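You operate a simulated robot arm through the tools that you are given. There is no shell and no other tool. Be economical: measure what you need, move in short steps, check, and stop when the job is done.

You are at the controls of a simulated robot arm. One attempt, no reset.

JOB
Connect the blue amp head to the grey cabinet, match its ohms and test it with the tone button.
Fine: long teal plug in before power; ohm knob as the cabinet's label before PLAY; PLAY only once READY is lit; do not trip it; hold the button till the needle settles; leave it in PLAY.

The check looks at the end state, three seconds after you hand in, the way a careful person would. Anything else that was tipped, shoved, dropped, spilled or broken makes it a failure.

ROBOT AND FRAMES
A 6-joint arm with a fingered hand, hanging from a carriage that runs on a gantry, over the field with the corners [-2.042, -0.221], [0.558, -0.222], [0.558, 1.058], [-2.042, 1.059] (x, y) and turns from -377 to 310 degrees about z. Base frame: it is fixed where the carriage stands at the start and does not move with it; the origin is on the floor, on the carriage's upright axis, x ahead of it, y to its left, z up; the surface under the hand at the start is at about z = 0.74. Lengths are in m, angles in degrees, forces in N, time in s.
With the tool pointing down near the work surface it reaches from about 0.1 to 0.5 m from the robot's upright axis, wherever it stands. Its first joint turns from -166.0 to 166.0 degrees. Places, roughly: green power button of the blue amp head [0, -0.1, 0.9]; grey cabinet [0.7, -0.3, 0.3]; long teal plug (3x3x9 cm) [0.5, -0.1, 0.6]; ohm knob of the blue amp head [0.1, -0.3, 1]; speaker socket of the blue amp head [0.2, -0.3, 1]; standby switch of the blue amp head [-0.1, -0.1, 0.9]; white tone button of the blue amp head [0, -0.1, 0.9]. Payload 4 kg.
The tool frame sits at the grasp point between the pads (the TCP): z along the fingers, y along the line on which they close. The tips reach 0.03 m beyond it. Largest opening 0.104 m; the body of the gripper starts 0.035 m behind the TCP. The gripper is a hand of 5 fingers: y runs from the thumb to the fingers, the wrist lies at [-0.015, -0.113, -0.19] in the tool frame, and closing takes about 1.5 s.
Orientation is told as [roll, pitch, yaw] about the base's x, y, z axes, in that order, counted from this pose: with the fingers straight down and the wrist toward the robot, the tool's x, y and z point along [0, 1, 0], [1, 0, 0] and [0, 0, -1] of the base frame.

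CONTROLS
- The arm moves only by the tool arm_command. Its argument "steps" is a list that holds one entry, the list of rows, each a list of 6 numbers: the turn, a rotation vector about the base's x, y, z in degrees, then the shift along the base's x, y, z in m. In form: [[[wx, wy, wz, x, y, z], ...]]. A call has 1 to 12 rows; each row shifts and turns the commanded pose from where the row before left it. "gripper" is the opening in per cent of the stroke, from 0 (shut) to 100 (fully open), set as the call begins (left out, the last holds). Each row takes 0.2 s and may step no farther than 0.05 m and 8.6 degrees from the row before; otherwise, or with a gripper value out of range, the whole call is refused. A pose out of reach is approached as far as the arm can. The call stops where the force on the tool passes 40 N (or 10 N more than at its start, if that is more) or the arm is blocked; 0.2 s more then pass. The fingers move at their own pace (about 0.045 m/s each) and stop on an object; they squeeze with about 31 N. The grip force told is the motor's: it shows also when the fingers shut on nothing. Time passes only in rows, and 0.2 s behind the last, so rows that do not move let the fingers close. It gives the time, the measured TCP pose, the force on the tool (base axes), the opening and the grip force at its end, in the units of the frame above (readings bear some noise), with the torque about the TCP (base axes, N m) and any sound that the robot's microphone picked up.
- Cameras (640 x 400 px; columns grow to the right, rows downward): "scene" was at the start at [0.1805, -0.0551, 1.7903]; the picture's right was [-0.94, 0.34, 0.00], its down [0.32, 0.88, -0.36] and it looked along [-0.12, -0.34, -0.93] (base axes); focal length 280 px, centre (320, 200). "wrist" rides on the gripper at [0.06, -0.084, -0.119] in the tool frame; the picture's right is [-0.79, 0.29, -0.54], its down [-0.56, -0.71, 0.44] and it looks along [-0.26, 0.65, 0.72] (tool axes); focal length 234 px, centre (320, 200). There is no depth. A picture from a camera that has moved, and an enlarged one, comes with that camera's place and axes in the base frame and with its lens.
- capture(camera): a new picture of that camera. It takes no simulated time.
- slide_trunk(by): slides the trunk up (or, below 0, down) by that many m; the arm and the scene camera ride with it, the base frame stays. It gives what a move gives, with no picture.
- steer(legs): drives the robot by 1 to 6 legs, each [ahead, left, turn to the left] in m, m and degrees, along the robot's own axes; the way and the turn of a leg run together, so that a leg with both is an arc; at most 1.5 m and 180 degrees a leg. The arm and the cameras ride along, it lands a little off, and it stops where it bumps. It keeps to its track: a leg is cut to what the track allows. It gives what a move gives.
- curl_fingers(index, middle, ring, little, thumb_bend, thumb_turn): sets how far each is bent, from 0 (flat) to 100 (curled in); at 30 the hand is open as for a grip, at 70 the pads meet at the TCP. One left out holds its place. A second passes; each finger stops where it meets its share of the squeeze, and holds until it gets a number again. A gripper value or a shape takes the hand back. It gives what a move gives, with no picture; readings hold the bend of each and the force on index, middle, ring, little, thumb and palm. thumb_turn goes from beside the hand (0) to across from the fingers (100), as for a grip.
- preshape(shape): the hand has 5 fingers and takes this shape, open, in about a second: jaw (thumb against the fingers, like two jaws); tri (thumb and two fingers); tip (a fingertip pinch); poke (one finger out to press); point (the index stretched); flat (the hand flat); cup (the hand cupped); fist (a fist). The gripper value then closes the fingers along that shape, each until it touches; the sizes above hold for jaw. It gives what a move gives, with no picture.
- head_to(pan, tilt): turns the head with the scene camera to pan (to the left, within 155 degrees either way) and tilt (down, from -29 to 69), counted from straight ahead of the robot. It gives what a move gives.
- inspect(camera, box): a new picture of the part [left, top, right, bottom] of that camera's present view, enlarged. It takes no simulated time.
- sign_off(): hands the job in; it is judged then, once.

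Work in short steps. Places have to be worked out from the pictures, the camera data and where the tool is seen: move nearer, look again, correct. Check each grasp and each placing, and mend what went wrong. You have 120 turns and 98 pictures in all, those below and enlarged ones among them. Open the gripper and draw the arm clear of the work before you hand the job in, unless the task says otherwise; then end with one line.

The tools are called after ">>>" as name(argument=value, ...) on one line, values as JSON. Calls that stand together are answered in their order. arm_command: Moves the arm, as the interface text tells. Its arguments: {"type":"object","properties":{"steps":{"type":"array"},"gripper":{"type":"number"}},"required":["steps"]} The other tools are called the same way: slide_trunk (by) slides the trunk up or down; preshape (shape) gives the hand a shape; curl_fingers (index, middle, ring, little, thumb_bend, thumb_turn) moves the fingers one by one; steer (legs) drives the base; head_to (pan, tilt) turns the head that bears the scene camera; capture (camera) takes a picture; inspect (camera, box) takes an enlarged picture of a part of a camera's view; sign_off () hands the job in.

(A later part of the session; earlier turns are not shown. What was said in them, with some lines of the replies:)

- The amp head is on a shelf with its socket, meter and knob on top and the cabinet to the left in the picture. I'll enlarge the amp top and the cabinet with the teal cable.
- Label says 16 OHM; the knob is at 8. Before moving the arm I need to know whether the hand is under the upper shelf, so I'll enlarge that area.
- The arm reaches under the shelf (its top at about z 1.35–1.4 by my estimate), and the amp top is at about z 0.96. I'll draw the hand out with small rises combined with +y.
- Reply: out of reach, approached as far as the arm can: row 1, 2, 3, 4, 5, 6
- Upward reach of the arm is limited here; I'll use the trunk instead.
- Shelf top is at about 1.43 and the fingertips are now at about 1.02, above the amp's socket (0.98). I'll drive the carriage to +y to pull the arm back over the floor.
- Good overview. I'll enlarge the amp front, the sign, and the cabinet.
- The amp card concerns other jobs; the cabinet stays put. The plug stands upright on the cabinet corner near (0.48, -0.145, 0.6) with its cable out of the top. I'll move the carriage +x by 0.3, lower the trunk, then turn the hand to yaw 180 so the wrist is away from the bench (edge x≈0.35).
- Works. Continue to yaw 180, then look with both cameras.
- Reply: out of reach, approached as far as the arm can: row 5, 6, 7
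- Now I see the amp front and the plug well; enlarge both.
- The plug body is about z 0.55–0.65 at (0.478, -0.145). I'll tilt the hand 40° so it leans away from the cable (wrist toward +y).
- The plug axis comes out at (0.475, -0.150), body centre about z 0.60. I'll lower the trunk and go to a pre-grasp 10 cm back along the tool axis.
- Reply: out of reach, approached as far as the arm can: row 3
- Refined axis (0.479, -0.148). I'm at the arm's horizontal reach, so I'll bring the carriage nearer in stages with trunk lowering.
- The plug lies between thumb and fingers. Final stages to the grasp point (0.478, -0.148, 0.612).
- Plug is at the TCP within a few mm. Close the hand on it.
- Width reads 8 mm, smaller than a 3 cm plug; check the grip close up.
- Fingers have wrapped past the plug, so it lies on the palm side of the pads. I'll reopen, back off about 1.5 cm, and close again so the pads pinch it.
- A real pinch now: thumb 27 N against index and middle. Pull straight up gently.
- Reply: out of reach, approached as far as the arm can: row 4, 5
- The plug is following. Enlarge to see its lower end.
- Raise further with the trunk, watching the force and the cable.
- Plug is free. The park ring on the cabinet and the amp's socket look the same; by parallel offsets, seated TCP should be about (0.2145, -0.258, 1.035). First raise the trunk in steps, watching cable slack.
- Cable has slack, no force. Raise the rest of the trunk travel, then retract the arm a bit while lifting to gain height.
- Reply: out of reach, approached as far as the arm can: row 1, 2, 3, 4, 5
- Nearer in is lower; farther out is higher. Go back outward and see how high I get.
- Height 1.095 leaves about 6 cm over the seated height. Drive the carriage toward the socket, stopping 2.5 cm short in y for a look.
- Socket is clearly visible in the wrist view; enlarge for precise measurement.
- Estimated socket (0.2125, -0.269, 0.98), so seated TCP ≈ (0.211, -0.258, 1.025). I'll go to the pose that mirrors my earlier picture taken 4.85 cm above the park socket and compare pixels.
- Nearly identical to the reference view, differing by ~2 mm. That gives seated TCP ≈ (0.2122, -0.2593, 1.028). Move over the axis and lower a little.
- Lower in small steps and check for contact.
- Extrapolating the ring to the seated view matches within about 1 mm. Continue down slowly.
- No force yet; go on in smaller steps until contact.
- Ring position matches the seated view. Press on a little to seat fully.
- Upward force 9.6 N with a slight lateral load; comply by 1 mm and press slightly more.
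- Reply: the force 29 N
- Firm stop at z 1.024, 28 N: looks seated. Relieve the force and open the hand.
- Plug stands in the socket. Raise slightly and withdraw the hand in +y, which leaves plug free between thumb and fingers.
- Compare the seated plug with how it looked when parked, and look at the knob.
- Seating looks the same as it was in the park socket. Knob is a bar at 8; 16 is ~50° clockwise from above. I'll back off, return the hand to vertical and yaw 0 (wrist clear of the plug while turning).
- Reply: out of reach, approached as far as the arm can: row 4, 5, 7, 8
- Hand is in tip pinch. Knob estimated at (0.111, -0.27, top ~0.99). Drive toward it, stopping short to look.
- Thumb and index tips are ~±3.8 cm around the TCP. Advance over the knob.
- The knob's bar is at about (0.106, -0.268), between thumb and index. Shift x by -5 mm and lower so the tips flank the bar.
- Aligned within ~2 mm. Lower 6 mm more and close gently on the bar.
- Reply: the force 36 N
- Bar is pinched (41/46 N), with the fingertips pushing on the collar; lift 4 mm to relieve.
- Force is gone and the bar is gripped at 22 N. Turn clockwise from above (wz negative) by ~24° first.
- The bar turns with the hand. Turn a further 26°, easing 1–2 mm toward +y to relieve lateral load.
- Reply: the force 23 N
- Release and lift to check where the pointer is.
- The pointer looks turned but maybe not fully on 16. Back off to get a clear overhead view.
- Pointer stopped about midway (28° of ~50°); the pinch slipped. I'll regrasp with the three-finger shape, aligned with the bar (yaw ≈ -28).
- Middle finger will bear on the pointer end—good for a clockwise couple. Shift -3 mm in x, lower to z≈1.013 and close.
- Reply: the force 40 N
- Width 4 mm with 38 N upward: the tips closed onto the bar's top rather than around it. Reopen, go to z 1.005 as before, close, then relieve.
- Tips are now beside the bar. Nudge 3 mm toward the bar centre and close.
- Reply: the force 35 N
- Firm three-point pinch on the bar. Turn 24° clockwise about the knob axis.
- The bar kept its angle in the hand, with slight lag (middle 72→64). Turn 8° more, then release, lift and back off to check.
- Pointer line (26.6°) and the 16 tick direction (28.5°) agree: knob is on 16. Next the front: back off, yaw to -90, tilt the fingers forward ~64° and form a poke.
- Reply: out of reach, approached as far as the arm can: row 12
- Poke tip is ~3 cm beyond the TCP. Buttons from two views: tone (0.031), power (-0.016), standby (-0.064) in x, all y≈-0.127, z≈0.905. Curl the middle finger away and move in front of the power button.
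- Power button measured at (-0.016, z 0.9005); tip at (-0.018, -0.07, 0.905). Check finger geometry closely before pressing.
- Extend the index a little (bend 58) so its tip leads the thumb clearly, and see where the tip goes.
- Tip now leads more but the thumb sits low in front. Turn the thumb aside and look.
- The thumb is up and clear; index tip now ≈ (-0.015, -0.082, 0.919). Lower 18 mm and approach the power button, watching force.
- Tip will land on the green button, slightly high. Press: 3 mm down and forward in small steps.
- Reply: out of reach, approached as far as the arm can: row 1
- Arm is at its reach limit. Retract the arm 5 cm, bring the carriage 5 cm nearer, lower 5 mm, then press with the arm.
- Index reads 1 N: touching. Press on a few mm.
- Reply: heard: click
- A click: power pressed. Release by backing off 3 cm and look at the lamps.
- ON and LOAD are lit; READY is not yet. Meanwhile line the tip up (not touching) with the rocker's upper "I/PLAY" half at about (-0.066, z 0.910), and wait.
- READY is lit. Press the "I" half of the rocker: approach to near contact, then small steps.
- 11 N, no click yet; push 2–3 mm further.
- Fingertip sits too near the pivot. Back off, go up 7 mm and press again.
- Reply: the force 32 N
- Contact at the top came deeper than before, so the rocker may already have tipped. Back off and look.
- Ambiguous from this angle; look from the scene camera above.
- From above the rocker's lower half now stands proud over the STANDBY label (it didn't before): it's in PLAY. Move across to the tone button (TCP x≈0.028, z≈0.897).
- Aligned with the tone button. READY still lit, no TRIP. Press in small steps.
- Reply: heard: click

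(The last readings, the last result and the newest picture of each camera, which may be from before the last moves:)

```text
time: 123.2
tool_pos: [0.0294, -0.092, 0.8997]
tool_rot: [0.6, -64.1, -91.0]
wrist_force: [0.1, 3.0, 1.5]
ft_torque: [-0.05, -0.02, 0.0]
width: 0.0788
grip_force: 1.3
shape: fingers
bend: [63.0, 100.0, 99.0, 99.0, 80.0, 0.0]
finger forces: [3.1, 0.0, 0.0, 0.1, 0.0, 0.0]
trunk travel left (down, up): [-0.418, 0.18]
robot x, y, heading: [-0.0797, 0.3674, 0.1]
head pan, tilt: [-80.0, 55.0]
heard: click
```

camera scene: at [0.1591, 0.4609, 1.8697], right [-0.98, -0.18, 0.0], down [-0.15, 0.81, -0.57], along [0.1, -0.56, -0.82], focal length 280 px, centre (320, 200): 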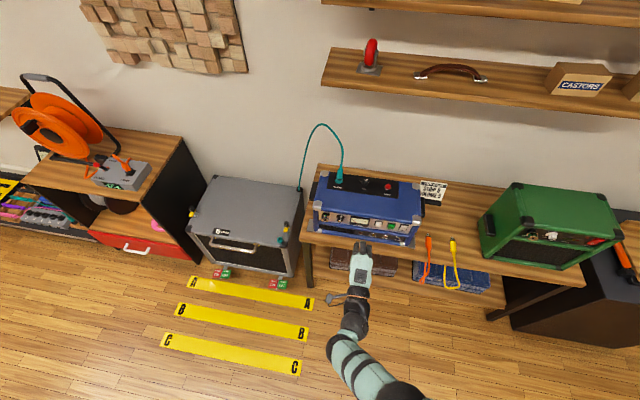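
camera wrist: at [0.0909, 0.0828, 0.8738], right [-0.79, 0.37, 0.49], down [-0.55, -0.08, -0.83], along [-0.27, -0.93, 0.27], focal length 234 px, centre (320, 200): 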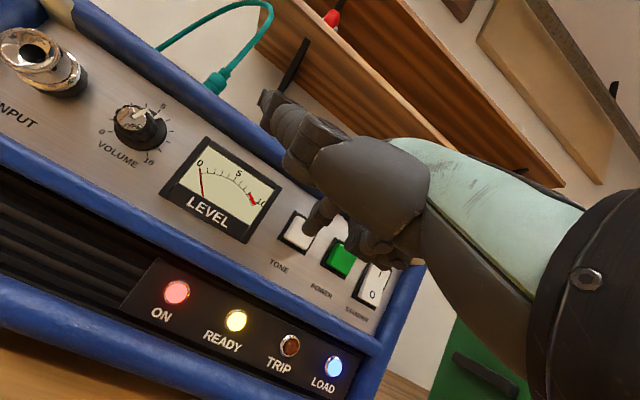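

Click. Hold for over 2 s and look at the needle.

>>> arm_command(steps=[[[0, 0, 0, 0, -0.001, 0], [0, 0, 0, 0, 0, 0], [0, 0, 0, 0, 0, 0], [0, 0, 0, 0, 0, 0], [0, 0, 0, 0, 0, 0], [0, 0, 0, 0, 0, 0]]])

>>> inspect(camera="wrist", box=[140, 130, 380, 370])

```text
time: 124.6
tool_pos: [0.0301, -0.0923, 0.898]
tool_rot: [0.6, -64.2, -91.0]
wrist_force: [0.7, 4.3, 1.1]
ft_torque: [-0.05, -0.01, 0.06]
width: 0.0786
grip_force: 1.8
shape: fingers
bend: [63.0, 100.0, 99.0, 99.0, 80.0, 0.0]
finger forces: [3.9, 0.0, 0.1, 0.0, 0.0, 0.1]
trunk travel left (down, up): [-0.418, 0.18]
robot x, y, heading: [-0.0769, 0.3658, 0.1]
head pan, tilt: [-80.0, 55.0]
```

```text
1.67 times, centred on (260, 250) of wrist
camera zoom: at [0.0912, 0.0516, 0.8738], right [-0.79, 0.37, 0.49], down [-0.55, -0.08, -0.83], along [-0.27, -0.93, 0.27], focal length 390 px, centre (420, 117)
```

zoom: 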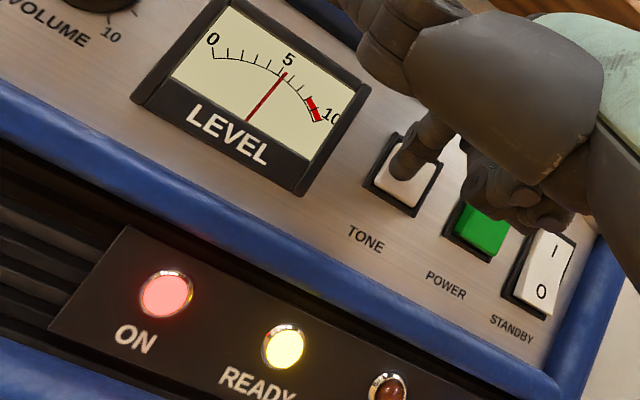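

Needle is at about 5: the amp plays into the load. Keep holding and check it is steady.

>>> arm_command(steps=[[[0, 0, 0, 0, 0, 0], [0, 0, 0, 0, 0, 0], [0, 0, 0, 0, 0, 0], [0, 0, 0, 0, 0, 0], [0, 0, 0, 0, 0, 0], [0, 0, 0, 0, 0, 0], [0, 0, 0, 0, 0, 0], [0, 0, 0, 0, 0, 0], [0, 0, 0, 0, 0, 0], [0, 0, 0, 0, 0, 0]]])

>>> inspect(camera="wrist", box=[140, 130, 380, 370])

```text
time: 126.8
tool_pos: [0.0307, -0.0911, 0.8983]
tool_rot: [0.6, -64.2, -91.0]
wrist_force: [1.2, 3.6, 1.4]
ft_torque: [-0.04, -0.02, 0.02]
width: 0.0789
grip_force: 1.9
shape: fingers
bend: [63.0, 100.0, 99.0, 99.0, 80.0, 0.0]
finger forces: [3.7, 0.1, 0.1, 0.1, 0.0, 0.1]
trunk travel left (down, up): [-0.418, 0.18]
robot x, y, heading: [-0.076, 0.3682, -0.2]
head pan, tilt: [-80.0, 55.0]
```

```text
1.67 times, centred on (260, 250) of wrist
camera zoom: at [0.0912, 0.0516, 0.8738], right [-0.79, 0.37, 0.49], down [-0.55, -0.08, -0.83], along [-0.27, -0.93, 0.27], focal length 390 px, centre (420, 117)
```

zoom: 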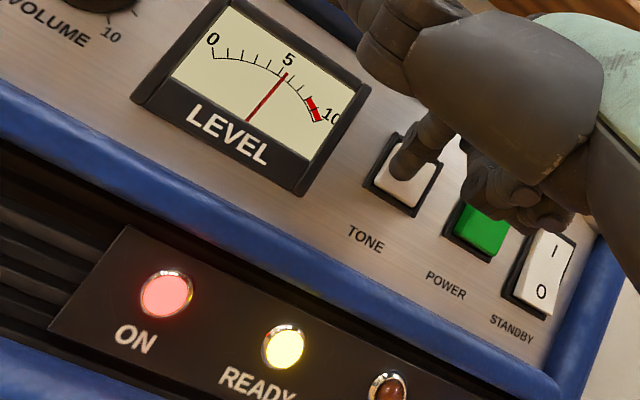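

The needle is settled at 5, no trip. Release the button, draw back clear, open the hand.

>>> arm_command(steps=[[[0, 0, 0, 0, 0.015, 0], [0, 0, 0, 0, 0.03, 0], [0, 0, 0, 0, 0, 0]]])

>>> steer(legs=[[0, 0.3, 0]])

>>> preshape(shape="jaw")

>>> capture(camera="scene")

>>> inspect(camera="scene", box=[290, 130, 450, 230])

```text
time: 127.6
tool_pos: [0.0302, -0.047, 0.8982]
tool_rot: [0.7, -64.2, -91.0]
wrist_force: [-0.6, 0.7, 0.3]
ft_torque: [0.01, 0.02, -0.02]
width: 0.0787
grip_force: 0.0
shape: fingers
bend: [62.0, 100.0, 99.0, 99.0, 80.0, 0.0]
finger forces: [0.0, 0.0, 0.0, 0.0, 0.0, 0.0]
trunk travel left (down, up): [-0.418, 0.18]
robot x, y, heading: [-0.0831, 0.3694, 0.1]
head pan, tilt: [-80.0, 55.0]
```

```text
time: 129.7
tool_pos: [0.0282, 0.2547, 0.8974]
tool_rot: [0.5, -64.3, -90.9]
wrist_force: [0.4, 0.8, -0.7]
ft_torque: [0.0, -0.01, 0.01]
width: 0.0784
grip_force: 0.0
shape: fingers
bend: [62.0, 100.0, 99.0, 99.0, 80.0, 0.0]
finger forces: [0.0, 0.0, 0.0, 0.0, 0.0, 0.0]
trunk travel left (down, up): [-0.418, 0.18]
robot x, y, heading: [-0.0805, 0.6668, 0.1]
head pan, tilt: [-80.0, 55.0]
```

```text
time: 130.6
tool_pos: [0.0294, 0.2558, 0.8975]
tool_rot: [0.7, -64.4, -90.9]
wrist_force: [0.1, 0.0, -0.1]
ft_torque: [0.03, 0.01, -0.02]
width: 0.1037
grip_force: 0.1
shape: jaw
bend: [30.0, 30.0, 30.0, 30.0, 30.0, 97.0]
finger forces: [0.0, 0.0, 0.1, 0.1, 0.0, 0.0]
trunk travel left (down, up): [-0.418, 0.18]
robot x, y, heading: [-0.0821, 0.67, 0.0]
head pan, tilt: [-80.0, 55.0]
```

```text
9 pictures are left
camera scene: at [0.1325, 0.5975, 1.6982], right [-0.98, -0.18, 0.0], down [-0.14, 0.81, -0.57], along [0.1, -0.56, -0.82], focal length 280 px, centre (320, 200)
```

scene: 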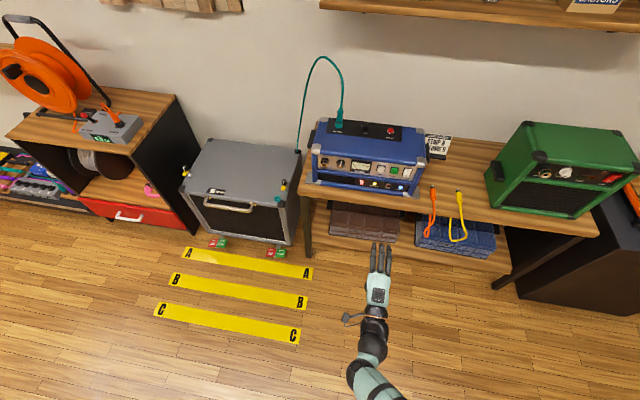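

```text
4.00 times, centred on (370, 180) of scene
camera zoom: at [0.1325, 0.5975, 1.6982], right [-0.98, -0.18, 0.0], down [-0.14, 0.81, -0.57], along [0.1, -0.56, -0.82], focal length 1119 px, centre (120, 280)
```

zoom: 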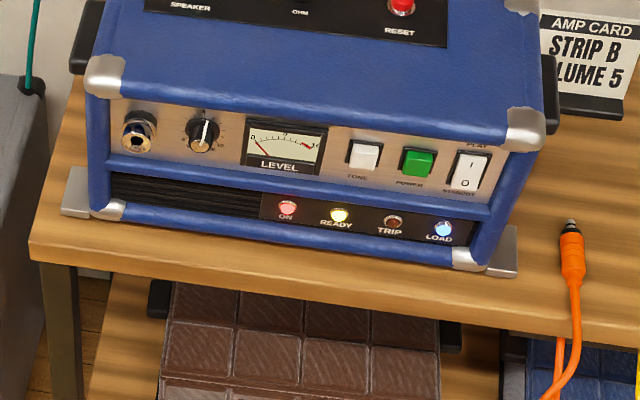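

ON, READY and LOAD are lit, TRIP is dark, the rocker is in PLAY, the plug is seated and the knob is on 16. The hand is open and clear of the work, so I'm handing in.

>>> sign_off()

```text
The job is handed in.
```

The amp head is connected to the cabinet, set to 16 ohms, tested with the tone button (needle settled at about 5, no trip), and left in PLAY with the arm clear.
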